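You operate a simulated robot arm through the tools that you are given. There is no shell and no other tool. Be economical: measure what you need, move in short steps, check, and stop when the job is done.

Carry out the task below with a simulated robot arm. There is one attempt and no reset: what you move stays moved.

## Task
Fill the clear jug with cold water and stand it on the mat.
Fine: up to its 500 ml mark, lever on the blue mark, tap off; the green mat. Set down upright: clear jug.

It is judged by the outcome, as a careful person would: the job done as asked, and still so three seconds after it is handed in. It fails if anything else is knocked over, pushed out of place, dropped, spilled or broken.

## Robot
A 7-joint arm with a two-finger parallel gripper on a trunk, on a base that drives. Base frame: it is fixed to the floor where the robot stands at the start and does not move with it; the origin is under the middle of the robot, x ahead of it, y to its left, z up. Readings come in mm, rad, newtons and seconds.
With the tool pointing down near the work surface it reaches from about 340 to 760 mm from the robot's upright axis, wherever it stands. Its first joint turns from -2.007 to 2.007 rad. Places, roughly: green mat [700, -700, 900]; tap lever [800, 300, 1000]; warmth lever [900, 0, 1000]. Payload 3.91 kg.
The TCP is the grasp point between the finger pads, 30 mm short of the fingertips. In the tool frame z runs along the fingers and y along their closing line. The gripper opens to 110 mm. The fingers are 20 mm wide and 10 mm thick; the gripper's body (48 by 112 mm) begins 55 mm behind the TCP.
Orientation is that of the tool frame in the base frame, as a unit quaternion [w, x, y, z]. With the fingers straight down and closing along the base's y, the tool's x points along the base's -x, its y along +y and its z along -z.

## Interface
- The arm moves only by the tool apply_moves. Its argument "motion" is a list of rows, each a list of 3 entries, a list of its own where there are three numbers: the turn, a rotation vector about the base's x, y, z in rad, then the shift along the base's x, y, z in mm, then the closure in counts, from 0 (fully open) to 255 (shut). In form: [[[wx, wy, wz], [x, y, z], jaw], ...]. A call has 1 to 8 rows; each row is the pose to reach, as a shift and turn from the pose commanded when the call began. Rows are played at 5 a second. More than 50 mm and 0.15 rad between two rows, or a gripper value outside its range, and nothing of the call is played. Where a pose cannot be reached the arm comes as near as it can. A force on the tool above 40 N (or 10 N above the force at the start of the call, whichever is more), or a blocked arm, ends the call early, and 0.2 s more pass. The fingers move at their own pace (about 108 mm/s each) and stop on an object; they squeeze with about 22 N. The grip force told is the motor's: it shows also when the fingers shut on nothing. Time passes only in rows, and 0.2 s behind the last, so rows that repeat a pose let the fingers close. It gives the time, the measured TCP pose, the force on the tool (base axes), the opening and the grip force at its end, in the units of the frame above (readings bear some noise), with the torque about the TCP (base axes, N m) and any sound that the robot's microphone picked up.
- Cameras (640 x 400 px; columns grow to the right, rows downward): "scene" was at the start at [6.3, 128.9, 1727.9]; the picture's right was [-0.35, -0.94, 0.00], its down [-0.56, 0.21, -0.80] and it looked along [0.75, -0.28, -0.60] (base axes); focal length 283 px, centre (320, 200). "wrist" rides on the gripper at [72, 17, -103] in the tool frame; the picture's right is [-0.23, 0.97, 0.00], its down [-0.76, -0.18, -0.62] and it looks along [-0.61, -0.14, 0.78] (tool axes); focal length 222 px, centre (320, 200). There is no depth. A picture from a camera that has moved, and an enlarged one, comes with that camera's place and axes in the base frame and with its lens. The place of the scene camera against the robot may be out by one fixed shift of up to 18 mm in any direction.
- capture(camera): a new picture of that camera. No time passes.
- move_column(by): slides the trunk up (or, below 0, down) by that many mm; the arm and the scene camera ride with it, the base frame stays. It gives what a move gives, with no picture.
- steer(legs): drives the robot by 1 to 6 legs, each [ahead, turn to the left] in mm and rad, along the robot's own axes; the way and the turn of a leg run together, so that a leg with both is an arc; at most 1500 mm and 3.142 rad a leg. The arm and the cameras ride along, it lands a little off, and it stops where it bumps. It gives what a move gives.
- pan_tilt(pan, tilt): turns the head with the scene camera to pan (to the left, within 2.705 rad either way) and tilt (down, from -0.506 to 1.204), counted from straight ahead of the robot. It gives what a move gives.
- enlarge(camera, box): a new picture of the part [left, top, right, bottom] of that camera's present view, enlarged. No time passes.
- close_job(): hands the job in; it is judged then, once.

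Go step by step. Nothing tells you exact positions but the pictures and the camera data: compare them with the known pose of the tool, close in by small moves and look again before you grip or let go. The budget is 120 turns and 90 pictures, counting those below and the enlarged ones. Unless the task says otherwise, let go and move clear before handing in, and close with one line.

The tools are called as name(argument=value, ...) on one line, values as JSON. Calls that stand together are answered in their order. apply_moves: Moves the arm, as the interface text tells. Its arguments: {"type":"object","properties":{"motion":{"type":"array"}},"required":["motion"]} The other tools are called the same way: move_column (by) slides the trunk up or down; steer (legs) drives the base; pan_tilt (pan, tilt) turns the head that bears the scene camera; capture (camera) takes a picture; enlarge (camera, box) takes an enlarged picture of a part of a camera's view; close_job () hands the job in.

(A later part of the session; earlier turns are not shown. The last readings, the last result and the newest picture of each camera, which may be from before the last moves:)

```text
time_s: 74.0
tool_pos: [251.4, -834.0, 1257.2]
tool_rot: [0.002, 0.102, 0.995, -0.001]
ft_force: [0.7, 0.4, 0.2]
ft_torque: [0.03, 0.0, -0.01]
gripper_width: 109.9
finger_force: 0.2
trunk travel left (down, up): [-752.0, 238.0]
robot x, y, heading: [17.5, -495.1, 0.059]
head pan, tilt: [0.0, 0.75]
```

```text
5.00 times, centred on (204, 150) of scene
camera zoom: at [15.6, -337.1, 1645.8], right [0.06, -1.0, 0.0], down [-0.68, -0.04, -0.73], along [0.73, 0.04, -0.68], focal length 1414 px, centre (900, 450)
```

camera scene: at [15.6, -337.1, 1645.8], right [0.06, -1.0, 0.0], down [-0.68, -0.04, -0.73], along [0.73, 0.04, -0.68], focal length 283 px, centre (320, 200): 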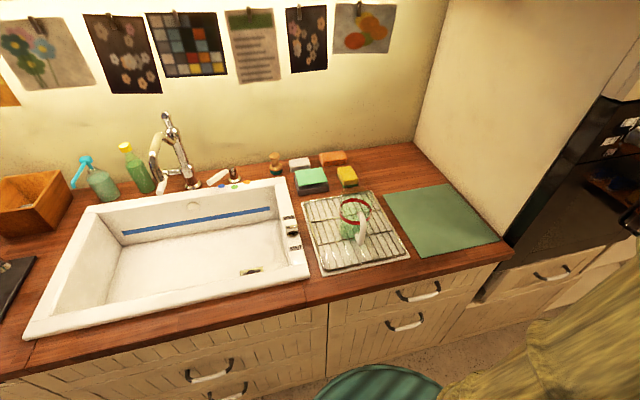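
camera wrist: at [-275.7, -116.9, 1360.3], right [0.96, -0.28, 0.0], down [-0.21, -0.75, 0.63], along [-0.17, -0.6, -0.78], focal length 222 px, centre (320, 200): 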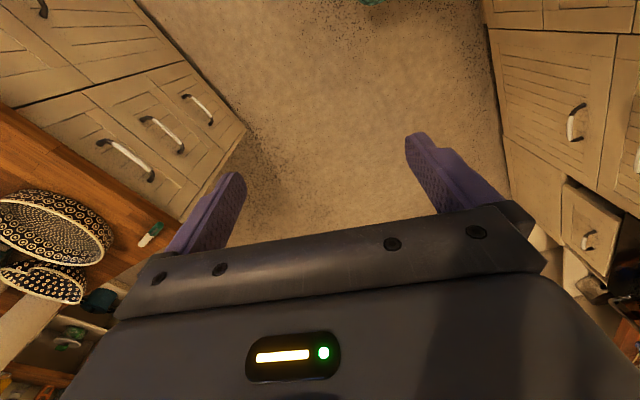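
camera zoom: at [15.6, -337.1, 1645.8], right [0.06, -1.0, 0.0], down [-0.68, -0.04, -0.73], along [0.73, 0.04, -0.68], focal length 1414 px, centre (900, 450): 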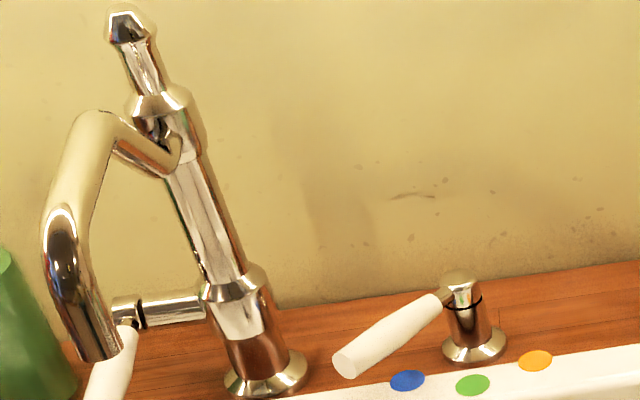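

The warmth lever is aligned with blue, and the spout outlet triangulates to about (587, 131, 1153). The jug axis is near (655, -415), with its handle at about 196°. I'll pinch the rim wall on the +y side, so I'm moving above it now.

apply_moves(motion=[[[0, 0, 0.05], [35, 35, 0], 0], [[0, 0, 0.1], [65, 75, 0], 0], [[0, 0, 0.15], [95, 115, 0], 0], [[0, 0, 0.2], [125, 155, 0], 0], [[0, 0, 0.2], [155, 195, 0], 0], [[0, 0, 0.2], [185, 235, 0], 0], [[0, 0, 0.2], [210, 278, 0], 0], [[0, 0, 0.2], [235, 320, 0], 0]])

apply_moves(motion=[[[0, 0, 0], [20, 40, 0], 0], [[0, 0, 0], [40, 80, 0], 0], [[0, 0, 0], [60, 120, -10], 0], [[0, 0, 0], [80, 150, -20], 0], [[0, 0, 0], [80, 150, -20], 0]])

capture(camera="wrist")

capture(camera="scene")

```text
time_s: 75.8
tool_pos: [485.2, -512.2, 1258.7]
tool_rot: [0.002, 0.004, 1.0, -0.001]
ft_force: [0.4, 0.6, -0.2]
ft_torque: [-0.05, 0.02, 0.01]
gripper_width: 110.1
finger_force: 0.0
trunk travel left (down, up): [-752.0, 238.0]
robot x, y, heading: [16.7, -497.4, 0.061]
head pan, tilt: [0.0, 0.75]
```

```text
time_s: 77.0
tool_pos: [566.4, -363.6, 1237.5]
tool_rot: [0.002, 0.003, 1.0, -0.002]
ft_force: [0.2, -0.9, 0.4]
ft_torque: [-0.03, -0.03, -0.02]
gripper_width: 110.2
finger_force: 0.1
trunk travel left (down, up): [-752.0, 238.0]
robot x, y, heading: [14.6, -498.6, 0.059]
head pan, tilt: [0.0, 0.75]
```

```text
50 pictures are left
camera wrist: at [492.5, -347.0, 1341.1], right [0.23, 0.97, 0.0], down [0.76, -0.18, 0.63], along [0.61, -0.15, -0.78], focal length 222 px, centre (320, 200)
```

wrist: 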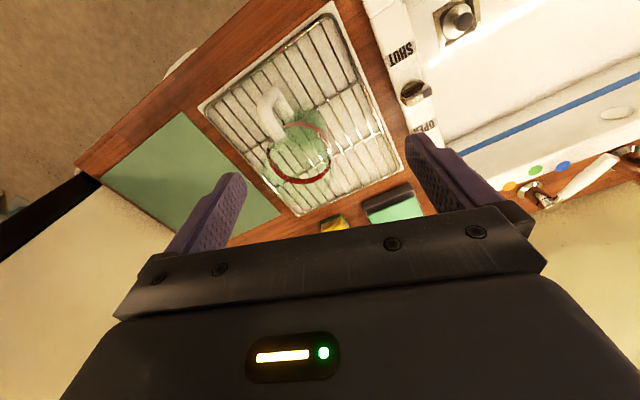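

```text
49 pictures are left
camera scene: at [15.2, -337.4, 1645.9], right [0.06, -1.0, 0.0], down [-0.68, -0.04, -0.73], along [0.73, 0.04, -0.68], focal length 283 px, centre (320, 200)
```

scene: 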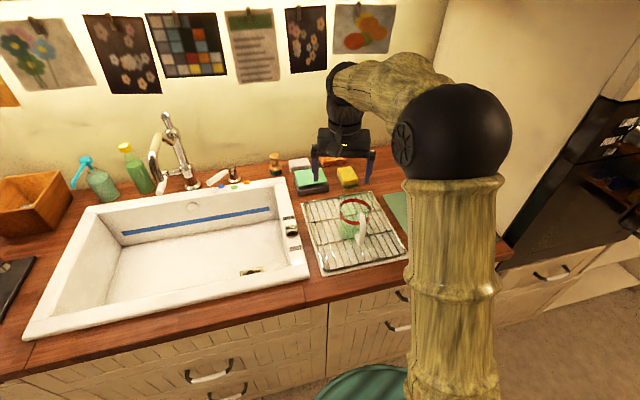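

enlarge(camera="wrist", box=[220, 70, 380, 220])

```text
2.67 times, centred on (300, 145) of wrist
camera zoom: at [492.5, -347.0, 1341.1], right [0.23, 0.97, 0.0], down [0.76, -0.18, 0.63], along [0.61, -0.15, -0.78], focal length 592 px, centre (373, 347)
```

zoom: 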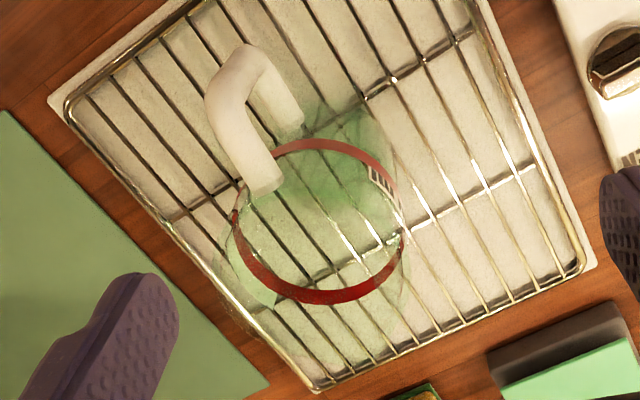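

The jug axis is at about (643, -418), the band near z 1020 and the rim near 1065. I'll position above the +y rim wall and check before descending.

apply_moves(motion=[[[0, 0, 0], [30, 0, -30], 0], [[0, 0, 0], [60, 0, -60], 0], [[0, 0, 0], [77, 0, -100], 0], [[0, 0, 0], [77, 0, -115], 0], [[0, 0, 0], [77, 0, -115], 0]])

enlarge(camera="scene", box=[300, 160, 428, 240])

capture(camera="wrist")

```text
time_s: 78.2
tool_pos: [645.8, -363.4, 1123.3]
tool_rot: [0.002, 0.002, 1.0, -0.002]
ft_force: [0.8, 0.8, 0.2]
ft_torque: [-0.01, -0.01, -0.02]
gripper_width: 109.9
finger_force: 0.0
trunk travel left (down, up): [-752.0, 238.0]
robot x, y, heading: [18.5, -498.9, 0.061]
head pan, tilt: [0.0, 0.75]
```

```text
5.00 times, centred on (364, 200) of scene
camera zoom: at [15.9, -337.0, 1645.8], right [0.06, -1.0, 0.0], down [-0.68, -0.04, -0.73], along [0.73, 0.04, -0.68], focal length 1414 px, centre (100, 200)
```

zoom: 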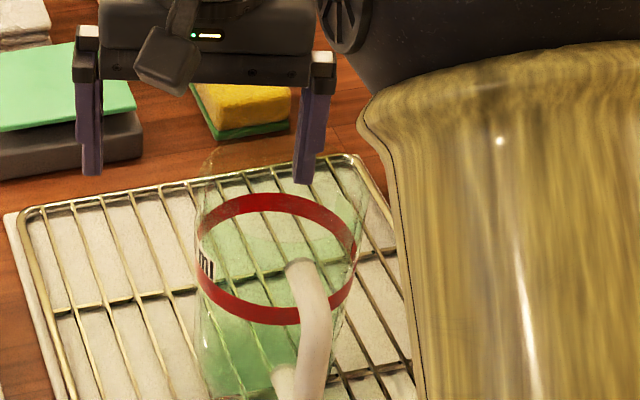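

```text
46 pictures are left
camera wrist: at [572.6, -347.0, 1225.3], right [0.23, 0.97, 0.0], down [0.76, -0.18, 0.63], along [0.61, -0.15, -0.78], focal length 222 px, centre (320, 200)
```

wrist: 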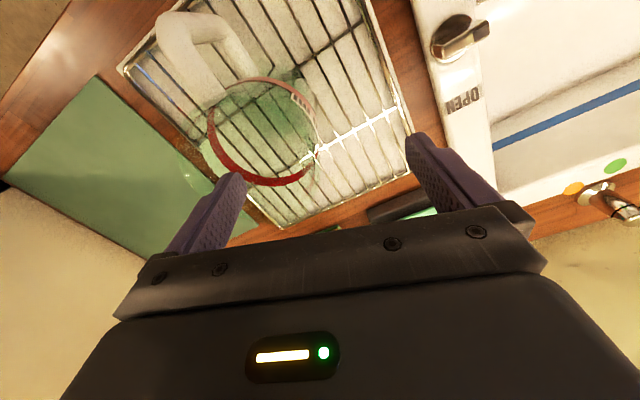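

The alignment is good: wall at y≈-363, with the inner finger near the jug axis. Descending onto the rim.

apply_moves(motion=[[[0, 0, 0], [-2, 0, -30], 0], [[0, 0, 0], [-2, 0, -55], 0], [[0, 0, 0], [-2, 0, -72], 0], [[0, 0, 0], [-2, 0, -72], 0]])

enlarge(camera="scene", box=[300, 160, 428, 240])

capture(camera="wrist")

```text
time_s: 79.2
tool_pos: [640.8, -362.8, 1049.1]
tool_rot: [0.002, 0.003, 1.0, -0.002]
ft_force: [-0.5, 0.0, -0.3]
ft_torque: [0.01, 0.01, 0.0]
gripper_width: 109.9
finger_force: 0.0
trunk travel left (down, up): [-752.0, 238.0]
robot x, y, heading: [14.5, -500.5, 0.058]
head pan, tilt: [0.0, 0.75]
```

```text
5.00 times, centred on (364, 200) of scene
camera zoom: at [15.7, -337.1, 1645.8], right [0.06, -1.0, 0.0], down [-0.68, -0.04, -0.73], along [0.73, 0.04, -0.68], focal length 1414 px, centre (100, 200)
```

zoom: 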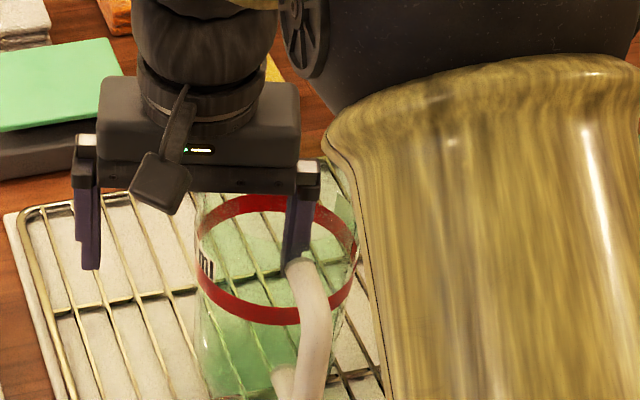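

```text
44 pictures are left
camera wrist: at [567.3, -346.1, 1152.1], right [0.23, 0.97, 0.0], down [0.76, -0.18, 0.63], along [0.61, -0.15, -0.78], focal length 222 px, centre (320, 200)
```

wrist: 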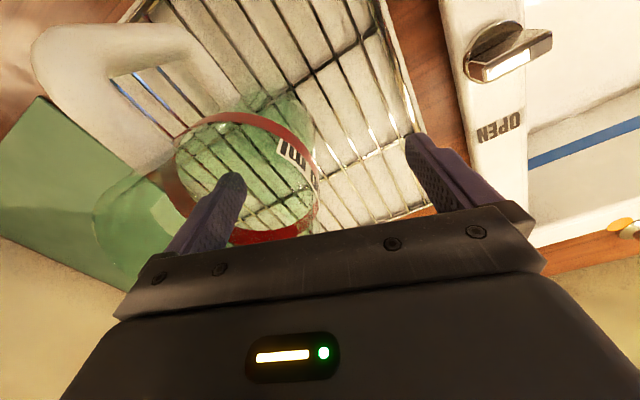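

The inner finger is inside the jug and the outer one is outside. Closing on the wall.

apply_moves(motion=[[[0, 0, 0], [0, 0, 0], 100], [[0, 0, 0], [0, 0, 0], 180], [[0, 0, 0], [0, 0, 0], 255], [[0, 0, 0], [0, 0, 0], 255], [[0, 0, 0], [0, 0, 0], 255]])

enlarge(camera="scene", box=[300, 160, 428, 240])

```text
time_s: 80.4
tool_pos: [639.9, -362.8, 1049.0]
tool_rot: [0.003, 0.003, 1.0, -0.002]
ft_force: [-0.9, -4.0, 10.7]
ft_torque: [-1.2, -0.09, -0.05]
gripper_width: 5.6
finger_force: 22.1
trunk travel left (down, up): [-752.0, 238.0]
robot x, y, heading: [15.6, -498.0, 0.06]
head pan, tilt: [0.0, 0.75]
```

```text
5.00 times, centred on (364, 200) of scene
camera zoom: at [14.5, -337.6, 1646.0], right [0.06, -1.0, 0.0], down [-0.68, -0.04, -0.73], along [0.73, 0.04, -0.68], focal length 1414 px, centre (100, 200)
```

zoom: 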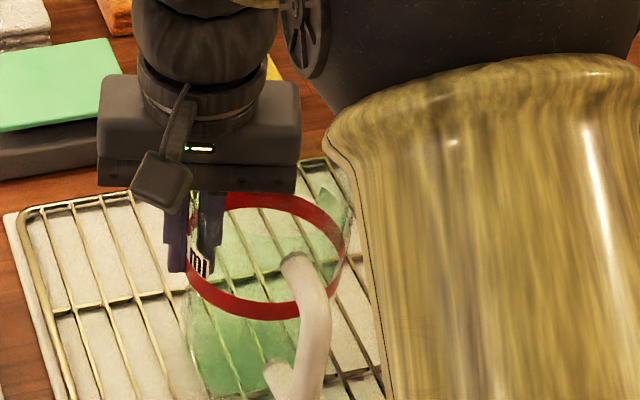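

Gripped with a 5.6 mm wall, but the slight taper tilts the jug, giving -1.2 Nm of torque. I'll rotate the tool about x to level it.

apply_moves(motion=[[[-0.02, 0, 0], [0, 0, 0], 255], [[-0.04, 0, 0], [0, 0, 0], 255], [[-0.04, 0, 0], [0, 0, 0], 255]])

apply_moves(motion=[[[-0.02, 0, 0], [0, 0, 0], 255], [[-0.04, 0, 0], [0, 0, 0], 255], [[-0.04, 0, 0], [0, 0, 0], 255]])

enlarge(camera="scene", box=[300, 160, 428, 240])

```text
time_s: 81.2
tool_pos: [641.3, -362.3, 1049.2]
tool_rot: [0.001, 0.003, 1.0, -0.023]
ft_force: [-0.5, -0.6, 0.4]
ft_torque: [0.14, -0.01, 0.04]
gripper_width: 5.1
finger_force: 22.1
trunk travel left (down, up): [-752.0, 238.0]
robot x, y, heading: [15.9, -494.5, 0.054]
head pan, tilt: [0.0, 0.75]
```

```text
time_s: 82.0
tool_pos: [642.1, -362.0, 1050.5]
tool_rot: [0.003, 0.002, 0.999, -0.042]
ft_force: [0.7, 0.4, -2.6]
ft_torque: [0.09, -0.02, -0.01]
gripper_width: 5.3
finger_force: 22.2
trunk travel left (down, up): [-752.0, 238.0]
robot x, y, heading: [14.5, -498.9, 0.058]
head pan, tilt: [0.0, 0.75]
```

```text
5.00 times, centred on (364, 200) of scene
camera zoom: at [16.1, -337.1, 1645.8], right [0.06, -1.0, 0.0], down [-0.68, -0.04, -0.73], along [0.73, 0.04, -0.68], focal length 1414 px, centre (100, 200)
```

zoom: 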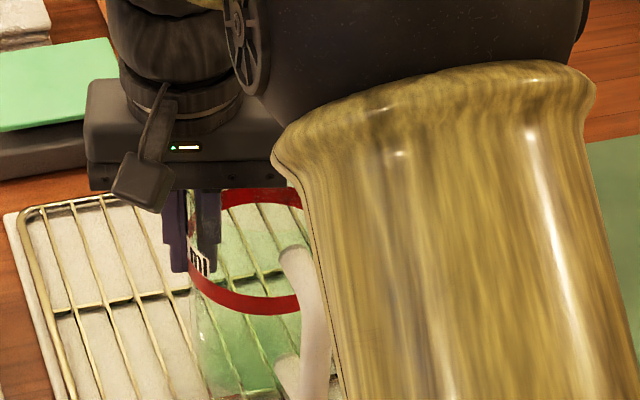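

The jug was level after the first correction (flat, ~0 N). I'll undo most of the second and lift, then retract.

apply_moves(motion=[[[0.03, 0, 0], [0, 0, 5], 255], [[0.03, 0, 0], [0, 0, 25], 255], [[0.03, 0, 0], [0, 0, 60], 255], [[0.03, 0, 0], [0, 0, 100], 255], [[0.03, 0, 0], [0, 0, 120], 255], [[0.03, 0, 0], [0, 0, 120], 255]])

capture(camera="scene")

capture(camera="wrist")

```text
time_s: 83.4
tool_pos: [640.8, -364.3, 1167.6]
tool_rot: [0.001, 0.001, 1.0, -0.027]
ft_force: [-0.3, -0.4, -2.4]
ft_torque: [0.1, -0.02, 0.0]
gripper_width: 5.0
finger_force: 22.1
trunk travel left (down, up): [-752.0, 238.0]
robot x, y, heading: [20.7, -499.6, 0.061]
head pan, tilt: [0.0, 0.75]
```

```text
41 pictures are left
camera scene: at [16.2, -337.0, 1645.8], right [0.06, -1.0, 0.0], down [-0.68, -0.04, -0.73], along [0.73, 0.04, -0.68], focal length 283 px, centre (320, 200)
```

scene: 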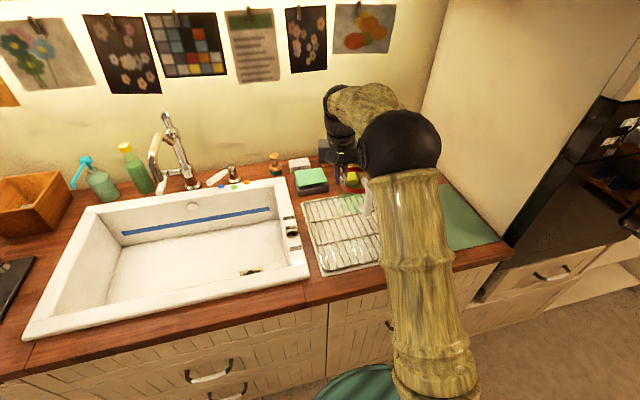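

```text
40 pictures are left
camera wrist: at [567.2, -342.8, 1270.2], right [0.23, 0.97, -0.05], down [0.76, -0.15, 0.63], along [0.61, -0.19, -0.77], focal length 222 px, centre (320, 200)
```

wrist: 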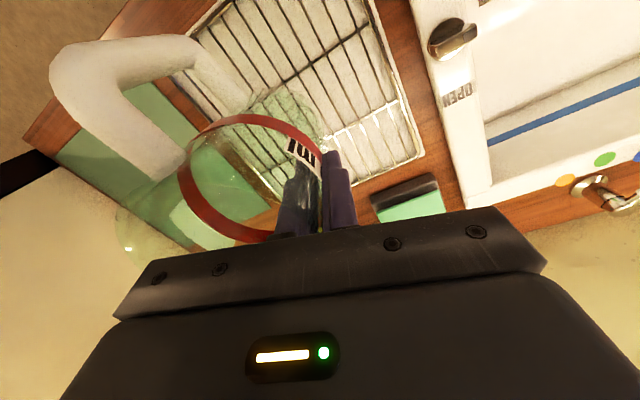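

The jug is held firmly (2.4 N). I'll retract and drive to a base spot around (80, -250), from which both sink and mat are reachable.

apply_moves(motion=[[[0, 0, 0], [-40, 0, 5], 255], [[0, 0, 0], [-85, 0, 10], 255], [[0, 0, 0], [-130, 0, 20], 255], [[0, 0, 0], [-175, 0, 20], 255], [[0, 0, 0], [-215, 0, 20], 255], [[0, 0, 0], [-215, 0, 20], 255]])

steer(legs=[[-200, 0], [0, 1.51], [250, 0], [0, -1.57]])

```text
time_s: 84.8
tool_pos: [427.4, -363.3, 1187.7]
tool_rot: [0.002, 0.003, 1.0, -0.027]
ft_force: [0.3, -0.4, -1.5]
ft_torque: [0.13, -0.03, -0.03]
gripper_width: 5.3
finger_force: 22.0
trunk travel left (down, up): [-752.0, 238.0]
robot x, y, heading: [17.9, -498.2, 0.064]
head pan, tilt: [0.0, 0.75]
```

```text
time_s: 98.9
tool_pos: [230.8, -145.3, 1189.0]
tool_rot: [0.002, 0.019, 0.999, -0.026]
ft_force: [0.5, -0.4, -3.2]
ft_torque: [0.1, -0.02, 0.02]
gripper_width: 5.6
finger_force: 21.9
trunk travel left (down, up): [-752.0, 238.0]
robot x, y, heading: [-181.4, -266.0, 0.028]
head pan, tilt: [0.0, 0.75]
```

steer(legs=[[262, -0.02]])

pan_tilt(pan=0.35, tilt=0.75)

capture(camera="scene")

```text
time_s: 101.0
tool_pos: [498.5, -149.2, 1188.9]
tool_rot: [0.002, 0.028, 0.999, -0.026]
ft_force: [-0.1, 0.2, -2.7]
ft_torque: [0.12, -0.01, 0.01]
gripper_width: 5.3
finger_force: 21.6
trunk travel left (down, up): [-752.0, 238.0]
robot x, y, heading: [84.2, -262.3, 0.012]
head pan, tilt: [0.0, 0.75]
```

```text
time_s: 101.8
tool_pos: [498.5, -148.6, 1188.8]
tool_rot: [0.001, 0.027, 0.999, -0.026]
ft_force: [-1.0, -0.1, -2.5]
ft_torque: [0.1, -0.04, -0.05]
gripper_width: 5.3
finger_force: 22.3
trunk travel left (down, up): [-752.0, 238.0]
robot x, y, heading: [85.0, -262.1, 0.011]
head pan, tilt: [0.351, 0.75]
```

```text
39 pictures are left
camera scene: at [83.8, -73.3, 1645.8], right [0.35, -0.94, 0.0], down [-0.64, -0.24, -0.73], along [0.68, 0.26, -0.68], focal length 283 px, centre (320, 200)
```

scene: 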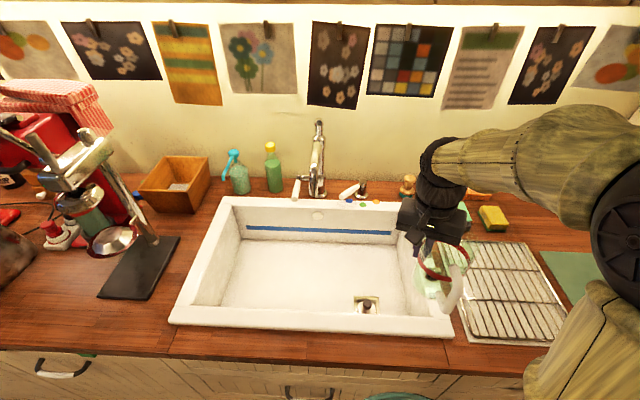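

The jug is over the sink's right side. The gripper must be on the robot side of the spout, so I'll yaw the tool about +1.95 rad while moving toward (425, 40), still high.

apply_moves(motion=[[[0, 0, 0.14], [-5, 12, 0], 255], [[0, 0, 0.28], [-10, 25, 0], 255], [[0, 0, 0.42], [-15, 38, 0], 255], [[0, 0, 0.56], [-20, 50, 0], 255], [[0, 0, 0.7], [-25, 62, 0], 255], [[0, 0, 0.84], [-30, 75, 0], 255], [[0, 0, 0.98], [-35, 88, 0], 255], [[0, 0, 1.12], [-40, 100, 0], 255]])

apply_moves(motion=[[[0, 0, 0.14], [-5, 15, 0], 255], [[0, 0, 0.28], [-10, 30, 0], 255], [[0, 0, 0.42], [-15, 45, 0], 255], [[0, 0, 0.56], [-20, 60, 0], 255], [[0, 0, 0.7], [-25, 75, 0], 255], [[0, 0, 0.83], [-33, 89, 0], 255], [[0, 0, 0.83], [-33, 89, 0], 255]])

capture(camera="scene")

```text
time_s: 103.6
tool_pos: [457.9, -48.6, 1186.6]
tool_rot: [0.016, -0.508, 0.861, -0.021]
ft_force: [0.1, 0.0, -2.4]
ft_torque: [0.05, 0.11, -0.02]
gripper_width: 5.4
finger_force: 22.0
trunk travel left (down, up): [-752.0, 238.0]
robot x, y, heading: [83.2, -262.3, 0.006]
head pan, tilt: [0.351, 0.75]
```

```text
time_s: 105.2
tool_pos: [424.1, 42.8, 1189.2]
tool_rot: [-0.023, 0.812, -0.583, 0.013]
ft_force: [0.2, -0.1, -2.0]
ft_torque: [-0.01, 0.1, -0.01]
gripper_width: 5.4
finger_force: 22.0
trunk travel left (down, up): [-752.0, 238.0]
robot x, y, heading: [80.2, -263.6, 0.009]
head pan, tilt: [0.351, 0.75]
```

```text
38 pictures are left
camera scene: at [83.7, -73.2, 1645.8], right [0.35, -0.94, 0.0], down [-0.64, -0.24, -0.73], along [0.68, 0.26, -0.68], focal length 283 px, centre (320, 200)
```

scene: 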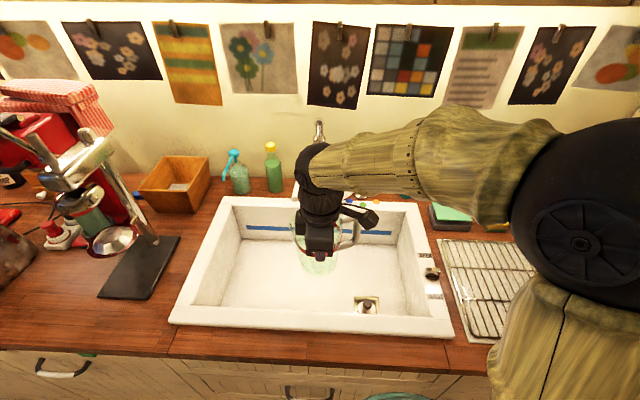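

Now I'll lower in front of the spout and slide the jug beneath it.

apply_moves(motion=[[[0, 0, 0], [8, 8, -45], 255], [[0, 0, 0], [16, 15, -90], 255], [[0, 0, 0], [26, 20, -135], 255], [[0, 0, 0], [40, 25, -178], 255], [[0, 0, 0], [60, 42, -210], 255], [[0, 0, 0], [60, 42, -210], 255]])

capture(camera="scene")

capture(camera="wrist")

```text
time_s: 106.6
tool_pos: [480.8, 82.6, 979.3]
tool_rot: [-0.024, 0.811, -0.584, 0.013]
ft_force: [0.6, 0.0, -2.7]
ft_torque: [-0.04, 0.1, 0.03]
gripper_width: 5.2
finger_force: 22.2
trunk travel left (down, up): [-752.0, 238.0]
robot x, y, heading: [80.7, -260.3, 0.007]
head pan, tilt: [0.351, 0.75]
```

```text
37 pictures are left
camera scene: at [83.1, -73.5, 1645.9], right [0.35, -0.94, 0.0], down [-0.64, -0.24, -0.73], along [0.68, 0.26, -0.68], focal length 283 px, centre (320, 200)
```

scene: 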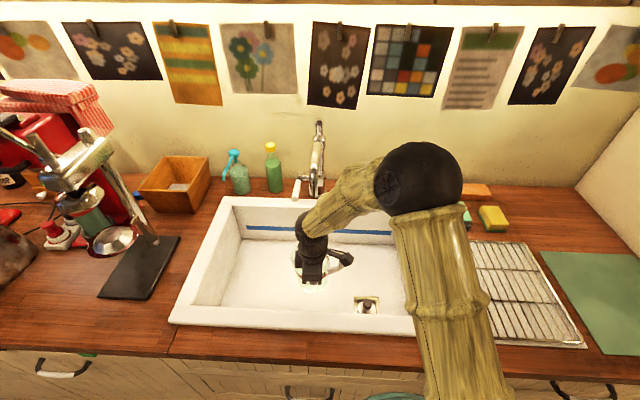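

```text
36 pictures are left
camera wrist: at [483.2, 5.0, 1081.6], right [-0.99, -0.09, -0.05], down [-0.1, 0.77, 0.64], along [-0.02, 0.64, -0.77], focal length 222 px, centre (320, 200)
```

wrist: 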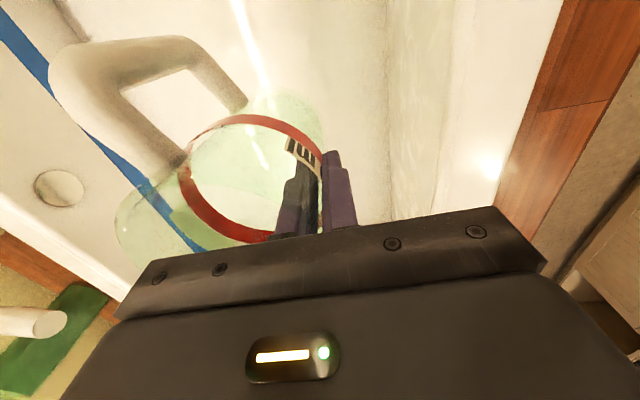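

enlarge(camera="scene", box=[256, 110, 416, 210])

```text
4.00 times, centred on (336, 160) of scene
camera zoom: at [83.1, -73.5, 1645.9], right [0.35, -0.94, 0.0], down [-0.64, -0.24, -0.73], along [0.68, 0.26, -0.68], focal length 1131 px, centre (256, 360)
```

zoom: 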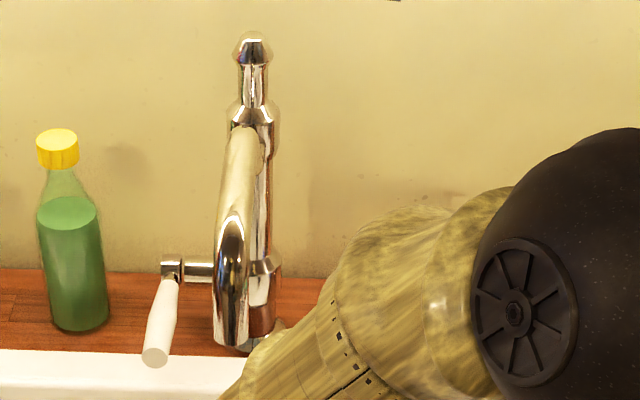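

The outlet is confirmed at (588, 135). I'll go lower in the sink, then slide under the spout.

apply_moves(motion=[[[0, 0, 0], [2, 2, -45], 255], [[0, 0, 0], [6, 6, -85], 255], [[0, 0, 0], [16, 14, -95], 255], [[0, 0, 0], [27, 22, -100], 255], [[0, 0, 0], [27, 22, -100], 255]])

capture(camera="wrist")

capture(camera="scene")

```text
time_s: 107.8
tool_pos: [511.8, 103.3, 878.2]
tool_rot: [-0.023, 0.811, -0.584, 0.013]
ft_force: [0.5, -0.5, -2.1]
ft_torque: [-0.03, 0.11, 0.01]
gripper_width: 5.3
finger_force: 22.5
trunk travel left (down, up): [-752.0, 238.0]
robot x, y, heading: [81.8, -264.3, 0.011]
head pan, tilt: [0.351, 0.75]
```

```text
34 pictures are left
camera wrist: at [511.8, 25.7, 980.1], right [-0.99, -0.09, -0.05], down [-0.1, 0.77, 0.64], along [-0.02, 0.64, -0.77], focal length 222 px, centre (320, 200)
```

wrist: 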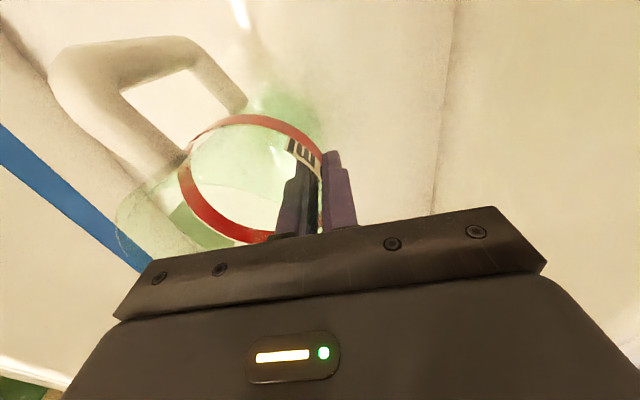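

```text
33 pictures are left
camera scene: at [83.6, -73.1, 1645.8], right [0.35, -0.94, 0.0], down [-0.64, -0.24, -0.73], along [0.68, 0.26, -0.68], focal length 283 px, centre (320, 200)
```

scene: 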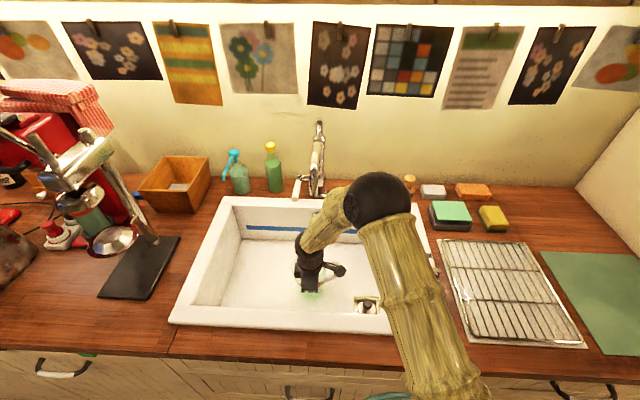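

Lowering gently to the sink floor.

apply_moves(motion=[[[0, 0, 0], [0, 0, -8], 255], [[0, 0, 0], [0, 0, -16], 255], [[0, 0, 0], [0, 0, -20], 255], [[0, 0, 0], [0, 0, -20], 255]])

```text
time_s: 108.8
tool_pos: [511.4, 105.1, 859.1]
tool_rot: [-0.025, 0.812, -0.584, 0.014]
ft_force: [2.1, 0.9, 17.7]
ft_torque: [0.15, -0.23, 0.0]
gripper_width: 3.6
finger_force: 21.9
trunk travel left (down, up): [-752.0, 238.0]
robot x, y, heading: [80.0, -266.5, 0.009]
head pan, tilt: [0.351, 0.75]
```

Contact, pressing a bit (17.7 N). I'll ease up.

apply_moves(motion=[[[0, 0, 0], [0, 0, 2], 255], [[0, 0, 0], [0, 0, 2], 255]])

```text
time_s: 109.4
tool_pos: [511.2, 103.9, 859.5]
tool_rot: [-0.023, 0.811, -0.584, 0.014]
ft_force: [0.7, 1.6, 5.5]
ft_torque: [0.22, -0.07, 0.02]
gripper_width: 3.7
finger_force: 21.9
trunk travel left (down, up): [-752.0, 238.0]
robot x, y, heading: [85.7, -260.7, 0.006]
head pan, tilt: [0.351, 0.75]
```

apply_moves(motion=[[[0, 0, 0], [0, 0, 1], 220], [[0, 0, 0], [0, 0, 1], 150], [[0, 0, 0], [0, 0, 1], 130], [[0, 0, 0], [0, 0, 1], 130]])

capture(camera="wrist")

```text
time_s: 110.4
tool_pos: [510.7, 104.1, 860.7]
tool_rot: [-0.024, 0.811, -0.584, 0.014]
ft_force: [-0.6, -0.9, -0.3]
ft_torque: [0.02, 0.01, 0.01]
gripper_width: 54.0
finger_force: 0.0
trunk travel left (down, up): [-752.0, 238.0]
robot x, y, heading: [84.9, -259.3, 0.013]
head pan, tilt: [0.351, 0.75]
```

```text
32 pictures are left
camera wrist: at [512.3, 27.1, 962.7], right [-0.99, -0.09, -0.05], down [-0.1, 0.77, 0.64], along [-0.02, 0.64, -0.77], focal length 222 px, centre (320, 200)
```

wrist: 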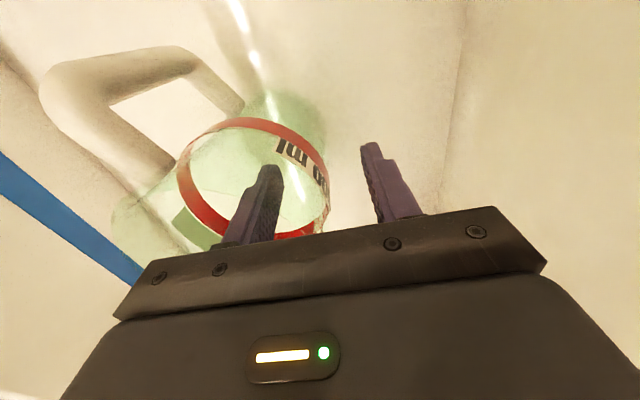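

Released, and the jug stands. I'll raise straight up and back away from the spout.

apply_moves(motion=[[[0, 0, 0], [0, 0, 40], 130], [[0, 0, 0], [0, 0, 75], 130], [[0, 0, 0], [-25, -10, 110], 130], [[0, 0, 0], [-50, -20, 145], 130], [[0, 0, 0], [-70, -30, 185], 200], [[0, 0, 0], [-75, -65, 215], 255], [[0, 0, 0], [-75, -105, 240], 255], [[0, 0, 0], [-75, -145, 260], 255]])

capture(camera="scene")

enlarge(camera="scene", box=[256, 170, 384, 290])

```text
time_s: 112.2
tool_pos: [434.7, -38.7, 1121.0]
tool_rot: [-0.024, 0.811, -0.584, 0.014]
ft_force: [-0.5, -0.3, 0.6]
ft_torque: [0.03, 0.01, -0.01]
gripper_width: 0.0
finger_force: 22.2
trunk travel left (down, up): [-752.0, 238.0]
robot x, y, heading: [84.2, -258.3, 0.011]
head pan, tilt: [0.351, 0.75]
```

```text
31 pictures are left
camera scene: at [82.7, -74.4, 1646.0], right [0.35, -0.94, 0.0], down [-0.64, -0.24, -0.73], along [0.68, 0.26, -0.68], focal length 283 px, centre (320, 200)
```

scene: 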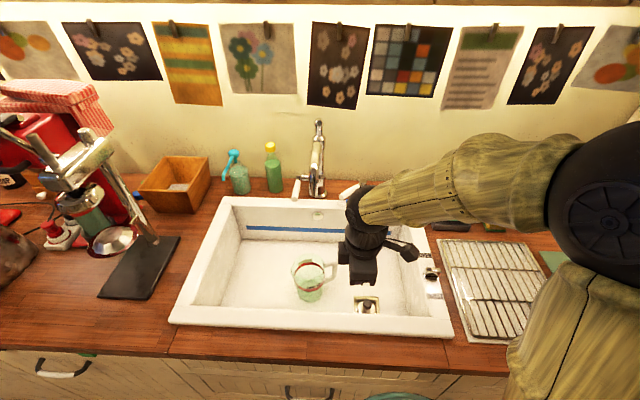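

```text
3.33 times, centred on (320, 230) of scene
camera zoom: at [82.7, -74.4, 1646.0], right [0.35, -0.94, 0.0], down [-0.64, -0.24, -0.73], along [0.68, 0.26, -0.68], focal length 943 px, centre (320, 100)
```

zoom: 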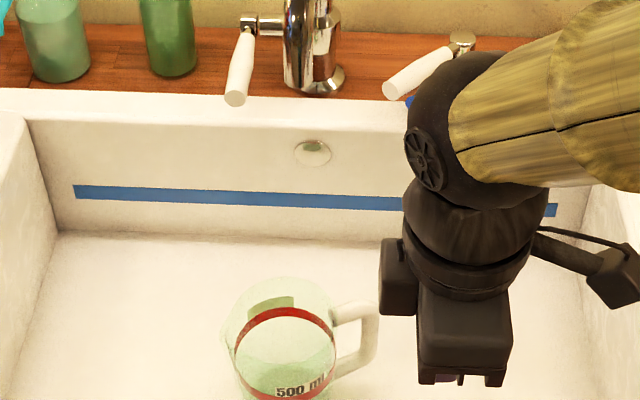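

The jug is under the spout, though the stream may land somewhat off-centre, and I'll verify with a trickle. The tap lever (tip at about (702, 242, 1010)) is best reached from the left without touching the spout. I'll raise the arm, unwind the yaw, and drive left.

apply_moves(motion=[[[0, 0, -0.14], [-5, -5, 30], 255], [[0, 0, -0.28], [-10, -10, 60], 255], [[0, 0, -0.42], [-15, -15, 90], 255], [[0, 0, -0.56], [-20, -20, 120], 255], [[0, 0, -0.7], [-25, -30, 140], 255], [[0, 0, -0.84], [-25, -50, 150], 255], [[0, 0, -0.98], [-25, -70, 150], 255], [[0, 0, -1.12], [-25, -90, 150], 255]])

apply_moves(motion=[[[0, 0, -0.14], [0, -10, 0], 255], [[0, 0, -0.28], [0, -20, 0], 255], [[0, 0, -0.42], [0, -30, 0], 255], [[0, 0, -0.56], [0, -40, 0], 255], [[0.05, 0, -0.7], [0, -50, 0], 255]])

steer(legs=[[-260, 0], [0, 1.56], [630, 0], [0, -1.57]])

```text
time_s: 114.0
tool_pos: [409.3, -130.4, 1270.0]
tool_rot: [0.013, -0.376, 0.926, -0.024]
ft_force: [-0.4, 1.1, 0.5]
ft_torque: [-0.01, 0.02, 0.04]
gripper_width: 0.0
finger_force: 22.3
trunk travel left (down, up): [-752.0, 238.0]
robot x, y, heading: [81.9, -259.8, 0.01]
head pan, tilt: [0.351, 0.75]
```

```text
time_s: 115.2
tool_pos: [409.6, -181.5, 1272.4]
tool_rot: [0.013, -0.036, 0.999, -0.004]
ft_force: [-0.5, -0.7, 0.7]
ft_torque: [0.01, 0.01, 0.03]
gripper_width: 0.2
finger_force: 21.9
trunk travel left (down, up): [-752.0, 238.0]
robot x, y, heading: [79.6, -258.4, 0.011]
head pan, tilt: [0.351, 0.75]
```

```text
time_s: 132.1
tool_pos: [168.0, 453.3, 1270.7]
tool_rot: [0.013, -0.021, 1.0, -0.004]
ft_force: [-0.2, 0.2, -0.3]
ft_torque: [0.03, -0.01, 0.03]
gripper_width: 0.1
finger_force: 21.6
trunk travel left (down, up): [-752.0, 238.0]
robot x, y, heading: [-162.6, 377.7, -0.018]
head pan, tilt: [0.351, 0.75]
```

apply_moves(motion=[[[0, 0, 0.05], [0, -40, 0], 255], [[0, 0, 0.1], [0, -80, 0], 255], [[0, 0, 0.15], [0, -120, 0], 255], [[0, 0, 0.2], [0, -150, 0], 255]])

steer(legs=[[240, 0.02]])

pan_tilt(pan=-0.35, tilt=0.75)

capture(camera="scene")

```text
time_s: 133.1
tool_pos: [167.5, 300.1, 1270.3]
tool_rot: [0.013, -0.123, 0.992, -0.003]
ft_force: [0.4, 0.6, -0.1]
ft_torque: [-0.03, 0.0, 0.01]
gripper_width: 0.1
finger_force: 22.0
trunk travel left (down, up): [-752.0, 238.0]
robot x, y, heading: [-163.0, 383.1, -0.022]
head pan, tilt: [0.351, 0.75]
```

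```text
time_s: 134.7
tool_pos: [331.2, 307.7, 1270.6]
tool_rot: [0.013, -0.135, 0.991, -0.003]
ft_force: [-0.8, 0.1, 0.7]
ft_torque: [0.0, -0.05, 0.02]
gripper_width: 0.2
finger_force: 21.4
trunk travel left (down, up): [-752.0, 238.0]
robot x, y, heading: [0.2, 381.0, 0.009]
head pan, tilt: [0.351, 0.75]
stopped in leg 1: the robot was blocked; the commanded pose is now the measured one
```

```text
time_s: 135.8
tool_pos: [333.7, 306.6, 1271.1]
tool_rot: [0.012, -0.133, 0.991, -0.002]
ft_force: [0.3, -0.4, 0.4]
ft_torque: [-0.01, 0.0, 0.02]
gripper_width: 0.0
finger_force: 22.2
trunk travel left (down, up): [-752.0, 238.0]
robot x, y, heading: [0.3, 380.1, 0.007]
head pan, tilt: [-0.351, 0.75]
```

```text
29 pictures are left
camera scene: at [4.4, 509.6, 1645.8], right [-0.34, -0.94, 0.0], down [-0.64, 0.23, -0.73], along [0.69, -0.25, -0.68], focal length 283 px, centre (320, 200)
```

scene: 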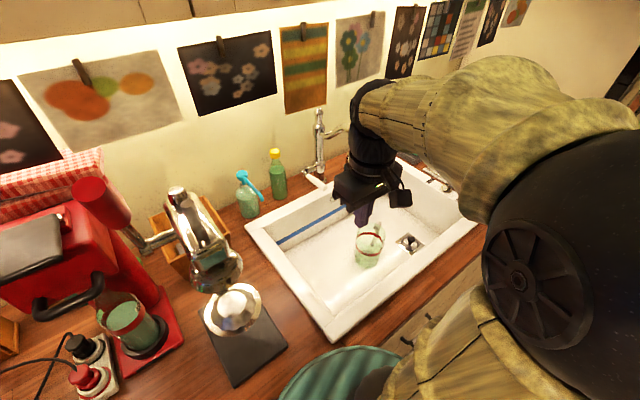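

The base stopped at x≈0, which is still close enough. I'll move the arm toward the tap lever with a forward tilt, staying on its left side.

apply_moves(motion=[[[0, -0.06, 0], [45, 0, 0], 120], [[0, -0.12, 0], [90, 0, -5], 120], [[0, -0.18, 0], [135, -5, -15], 120], [[0, -0.24, 0], [180, -10, -30], 120], [[0, -0.3, 0], [225, -20, -50], 120], [[0, -0.36, 0], [268, -30, -70], 120], [[0, -0.42, 0], [310, -35, -90], 120], [[0, -0.45, 0], [340, -40, -115], 120]])

capture(camera="wrist")

capture(camera="scene")

```text
refused: row 5 steps farther than a row can; nothing moved
```

```text
28 pictures are left
camera wrist: at [257.0, 302.8, 1371.6], right [-0.04, 1.0, 0.0], down [0.77, 0.03, 0.64], along [0.64, 0.02, -0.77], focal length 222 px, centre (320, 200)
```

wrist: 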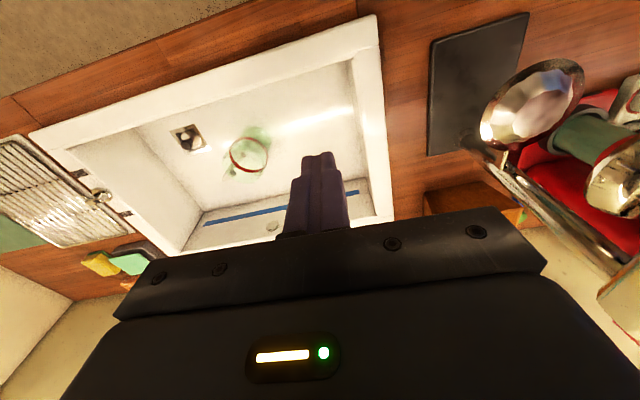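

```text
27 pictures are left
camera scene: at [4.4, 509.6, 1645.8], right [-0.34, -0.94, 0.0], down [-0.64, 0.23, -0.73], along [0.69, -0.25, -0.68], focal length 283 px, centre (320, 200)
```

scene: 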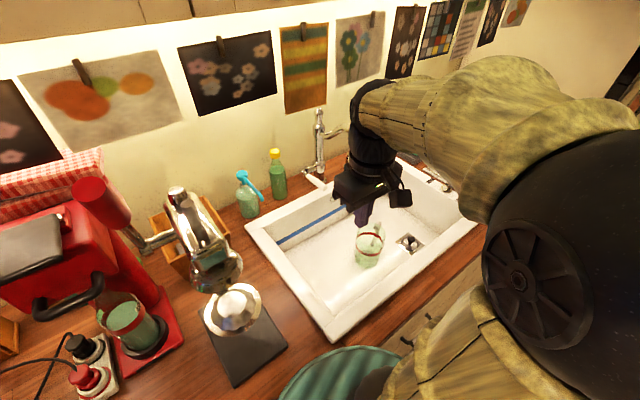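

A refused step cost me pictures. I'll redo it with smaller steps.

apply_moves(motion=[[[0, -0.06, 0], [42, 0, 0], 120], [[0, -0.12, 0], [84, 0, -5], 120], [[0, -0.18, 0], [126, 0, -15], 120], [[0, -0.24, 0], [168, -5, -25], 120], [[0, -0.3, 0], [210, -10, -40], 120], [[0, -0.36, 0], [250, -15, -60], 120], [[0, -0.42, 0], [290, -25, -80], 120], [[0, -0.45, 0], [325, -35, -105], 120]])

```text
time_s: 137.6
tool_pos: [660.8, 269.7, 1163.3]
tool_rot: [0.232, -0.13, 0.963, -0.032]
ft_force: [1.0, 0.6, 0.2]
ft_torque: [0.03, -0.03, -0.02]
gripper_width: 58.2
finger_force: 0.0
trunk travel left (down, up): [-752.0, 238.0]
robot x, y, heading: [0.5, 379.6, 0.007]
head pan, tilt: [-0.351, 0.75]
```

capture(camera="wrist")

capture(camera="scene")

```text
26 pictures are left
camera wrist: at [547.7, 265.9, 1222.0], right [-0.03, 1.0, -0.02], down [0.41, 0.03, 0.91], along [0.91, 0.02, -0.41], focal length 222 px, centre (320, 200)
```

wrist: 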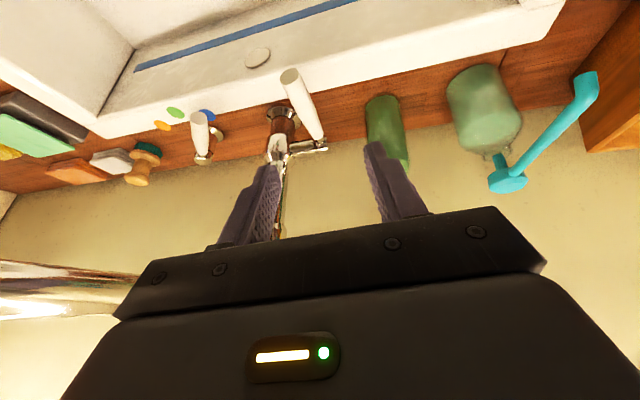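

```text
25 pictures are left
camera scene: at [5.8, 509.0, 1645.9], right [-0.34, -0.94, 0.0], down [-0.64, 0.23, -0.73], along [0.69, -0.25, -0.68], focal length 283 px, centre (320, 200)
```

scene: 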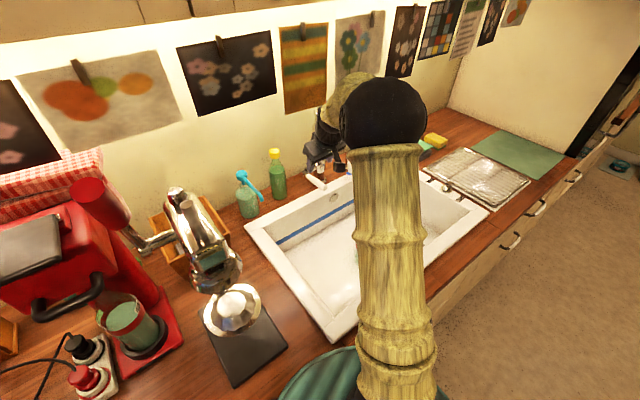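

The wrist camera puts the handle tip at (708, 237) and the pivot at (829, 267). I'll lower the open fingers to straddle the handle around (737, 244, 1008).

apply_moves(motion=[[[0, 0, 0], [22, -5, -38], 120], [[0, 0, 0], [42, -12, -75], 120], [[0, 0, 0], [60, -20, -112], 120], [[0, 0, 0], [70, -25, -138], 120], [[0, 0, 0], [70, -25, -138], 120]])

capture(camera="wrist")

```text
time_s: 138.8
tool_pos: [730.4, 245.8, 1024.9]
tool_rot: [0.233, -0.13, 0.963, -0.033]
ft_force: [-0.6, 0.4, -0.5]
ft_torque: [-0.04, 0.01, 0.02]
gripper_width: 57.9
finger_force: 0.0
trunk travel left (down, up): [-752.0, 238.0]
robot x, y, heading: [3.7, 380.7, 0.003]
head pan, tilt: [-0.351, 0.75]
```

```text
24 pictures are left
camera wrist: at [616.0, 242.3, 1082.8], right [-0.03, 1.0, -0.02], down [0.41, 0.03, 0.91], along [0.91, 0.02, -0.41], focal length 222 px, centre (320, 200)
```

wrist: 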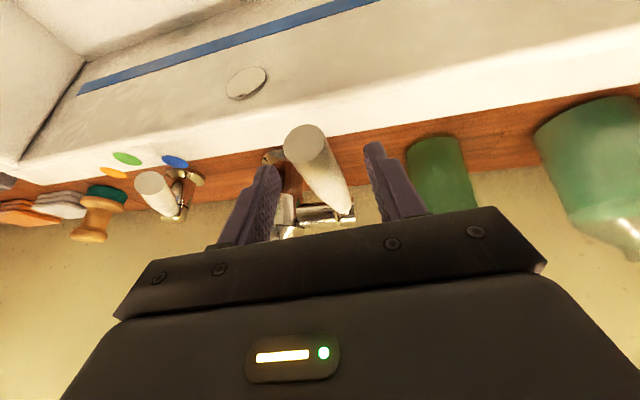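

The handle is between the fingers. Lowering slightly and closing.

apply_moves(motion=[[[0, 0, 0], [5, -2, -14], 120], [[0, 0, 0], [5, -2, -14], 180], [[0, 0, 0], [5, -2, -14], 255], [[0, 0, 0], [5, -2, -14], 255]])

```text
time_s: 139.8
tool_pos: [734.3, 246.9, 1011.8]
tool_rot: [0.231, -0.131, 0.963, -0.031]
ft_force: [-1.6, 5.6, -0.2]
ft_torque: [0.14, 0.1, 1.32]
gripper_width: 23.9
finger_force: 45.0
trunk travel left (down, up): [-752.0, 238.0]
robot x, y, heading: [5.7, 380.6, 0.006]
head pan, tilt: [-0.351, 0.75]
```

Gripped (24 mm). I'll try a small lift to see whether the lever moves and whether water sounds.

apply_moves(motion=[[[0, 0, 0], [0, 0, 4], 255], [[0, 0, 0], [0, 0, 8], 255]])

```text
time_s: 140.4
tool_pos: [735.5, 246.0, 1016.2]
tool_rot: [0.23, -0.13, 0.964, -0.03]
ft_force: [-0.9, 9.1, -16.8]
ft_torque: [-0.4, 1.48, 1.01]
gripper_width: 24.1
finger_force: 44.8
trunk travel left (down, up): [-752.0, 238.0]
robot x, y, heading: [4.0, 379.8, 0.002]
head pan, tilt: [-0.351, 0.75]
```

It resists going up (-17 N). I'll try the other direction.

apply_moves(motion=[[[0, 0, 0], [0, 0, -6], 255], [[0, 0, 0], [0, 0, -12], 255], [[0, 0, 0], [0, 0, -16], 255]])

```text
time_s: 141.2
tool_pos: [735.5, 247.2, 1011.4]
tool_rot: [0.237, -0.13, 0.962, -0.033]
ft_force: [-11.6, 14.0, 18.4]
ft_torque: [0.49, -0.37, 1.12]
gripper_width: 23.9
finger_force: 45.0
trunk travel left (down, up): [-752.0, 238.0]
robot x, y, heading: [4.6, 376.0, 0.0]
head pan, tilt: [-0.351, 0.75]
```

apply_moves(motion=[[[0, 0, 0], [0, 0, 8], 255], [[0, 0, 0], [0, 0, 14], 255], [[0, 0, 0], [0, 0, 20], 255], [[0, 0, 0], [0, 0, 24], 255]])

```text
time_s: 142.2
tool_pos: [735.6, 247.2, 1024.4]
tool_rot: [0.23, -0.131, 0.964, -0.032]
ft_force: [2.4, 15.4, -18.1]
ft_torque: [-0.27, 1.5, 1.09]
gripper_width: 24.5
finger_force: 45.3
trunk travel left (down, up): [-752.0, 238.0]
robot x, y, heading: [0.9, 380.1, 0.001]
head pan, tilt: [-0.351, 0.75]
```

The lever yields upward with friction. I'll raise it a bit more and look for water.

apply_moves(motion=[[[0, 0.03, 0], [1, 0, 6], 255], [[0, 0.06, 0], [2, 0, 12], 255], [[0, 0.06, 0], [2, 0, 12], 255]])

capture(camera="wrist")

capture(camera="scene")

```text
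time_s: 143.0
tool_pos: [738.0, 248.3, 1039.0]
tool_rot: [0.201, -0.131, 0.97, -0.027]
ft_force: [0.3, 24.7, -18.9]
ft_torque: [-0.06, 1.51, 1.1]
gripper_width: 24.7
finger_force: 44.7
trunk travel left (down, up): [-752.0, 238.0]
robot x, y, heading: [3.0, 378.0, 0.007]
head pan, tilt: [-0.351, 0.75]
```

```text
23 pictures are left
camera wrist: at [628.0, 244.1, 1103.9], right [-0.04, 1.0, -0.02], down [0.47, 0.03, 0.88], along [0.88, 0.02, -0.47], focal length 222 px, centre (320, 200)
```

wrist: 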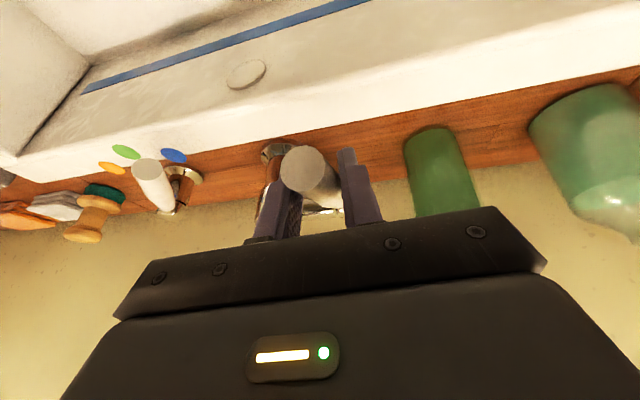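

```text
22 pictures are left
camera scene: at [7.4, 513.9, 1645.4], right [-0.34, -0.94, 0.0], down [-0.64, 0.23, -0.73], along [0.69, -0.25, -0.68], focal length 283 px, centre (320, 200)
```

scene: 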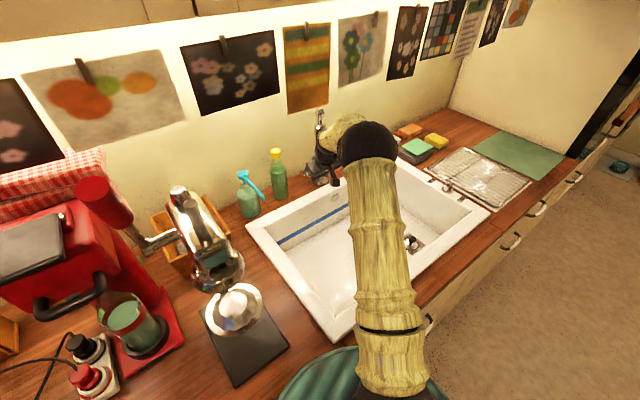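

The lever is raised about 16° with no sound reported, and the arm blocks the view of the jug. I'll release and retreat to the pose where the jug was visible, to check for flow.

apply_moves(motion=[[[0, 0, 0], [0, 3, 0], 120], [[0, 0, 0], [0, 3, 0], 110], [[0, 0, 0], [-17, 5, 40], 110], [[0, 0, 0], [-36, 10, 80], 110], [[0, 0, 0], [-62, 18, 115], 110], [[0, 0, 0], [-100, 24, 140], 110], [[0, 0.05, 0], [-140, 28, 160], 110], [[0, 0.1, 0], [-182, 32, 180], 110]])

apply_moves(motion=[[[0, 0.06, 0], [-46, 3, 10], 110], [[0, 0.12, 0], [-92, 6, 20], 110], [[0, 0.18, 0], [-138, 9, 30], 110], [[0, 0.24, 0], [-184, 12, 45], 110], [[0, 0.3, 0], [-225, 15, 52], 110]])

capture(camera="scene")

```text
time_s: 144.8
tool_pos: [552.6, 280.9, 1220.2]
tool_rot: [0.155, -0.132, 0.979, -0.021]
ft_force: [0.8, -0.3, -0.4]
ft_torque: [0.01, 0.02, -0.04]
gripper_width: 62.3
finger_force: 0.0
trunk travel left (down, up): [-752.0, 238.0]
robot x, y, heading: [2.8, 379.7, 0.006]
head pan, tilt: [-0.351, 0.75]
```

```text
time_s: 146.0
tool_pos: [324.0, 291.2, 1268.9]
tool_rot: [0.006, -0.134, 0.991, -0.002]
ft_force: [-0.8, -0.2, 0.0]
ft_torque: [-0.04, -0.02, 0.01]
gripper_width: 62.6
finger_force: 0.1
trunk travel left (down, up): [-752.0, 238.0]
robot x, y, heading: [3.3, 378.7, 0.002]
head pan, tilt: [-0.351, 0.75]
```

```text
21 pictures are left
camera scene: at [2.5, 510.0, 1645.9], right [-0.34, -0.94, 0.0], down [-0.64, 0.23, -0.73], along [0.69, -0.25, -0.68], focal length 283 px, centre (320, 200)
```

scene: 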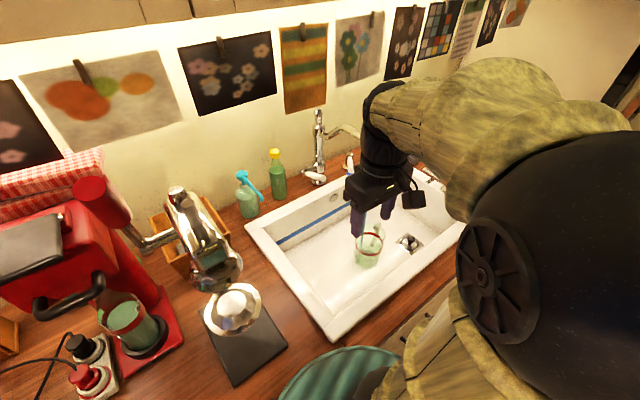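

enlarge(camera="scene", box=[290, 95, 450, 275])

```text
2.22 times, centred on (370, 185) of scene
camera zoom: at [2.5, 510.0, 1645.9], right [-0.34, -0.94, 0.0], down [-0.64, 0.23, -0.73], along [0.69, -0.25, -0.68], focal length 628 px, centre (209, 233)
```

zoom: 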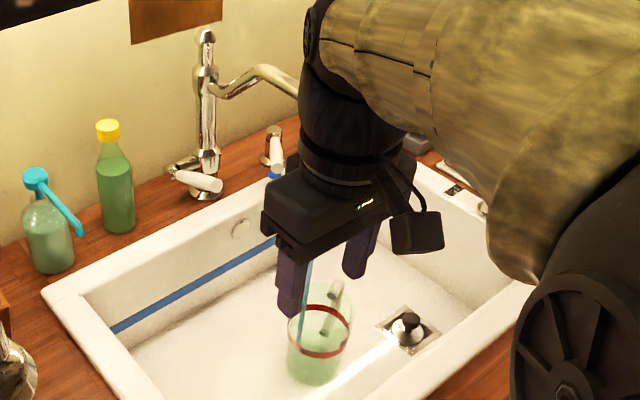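

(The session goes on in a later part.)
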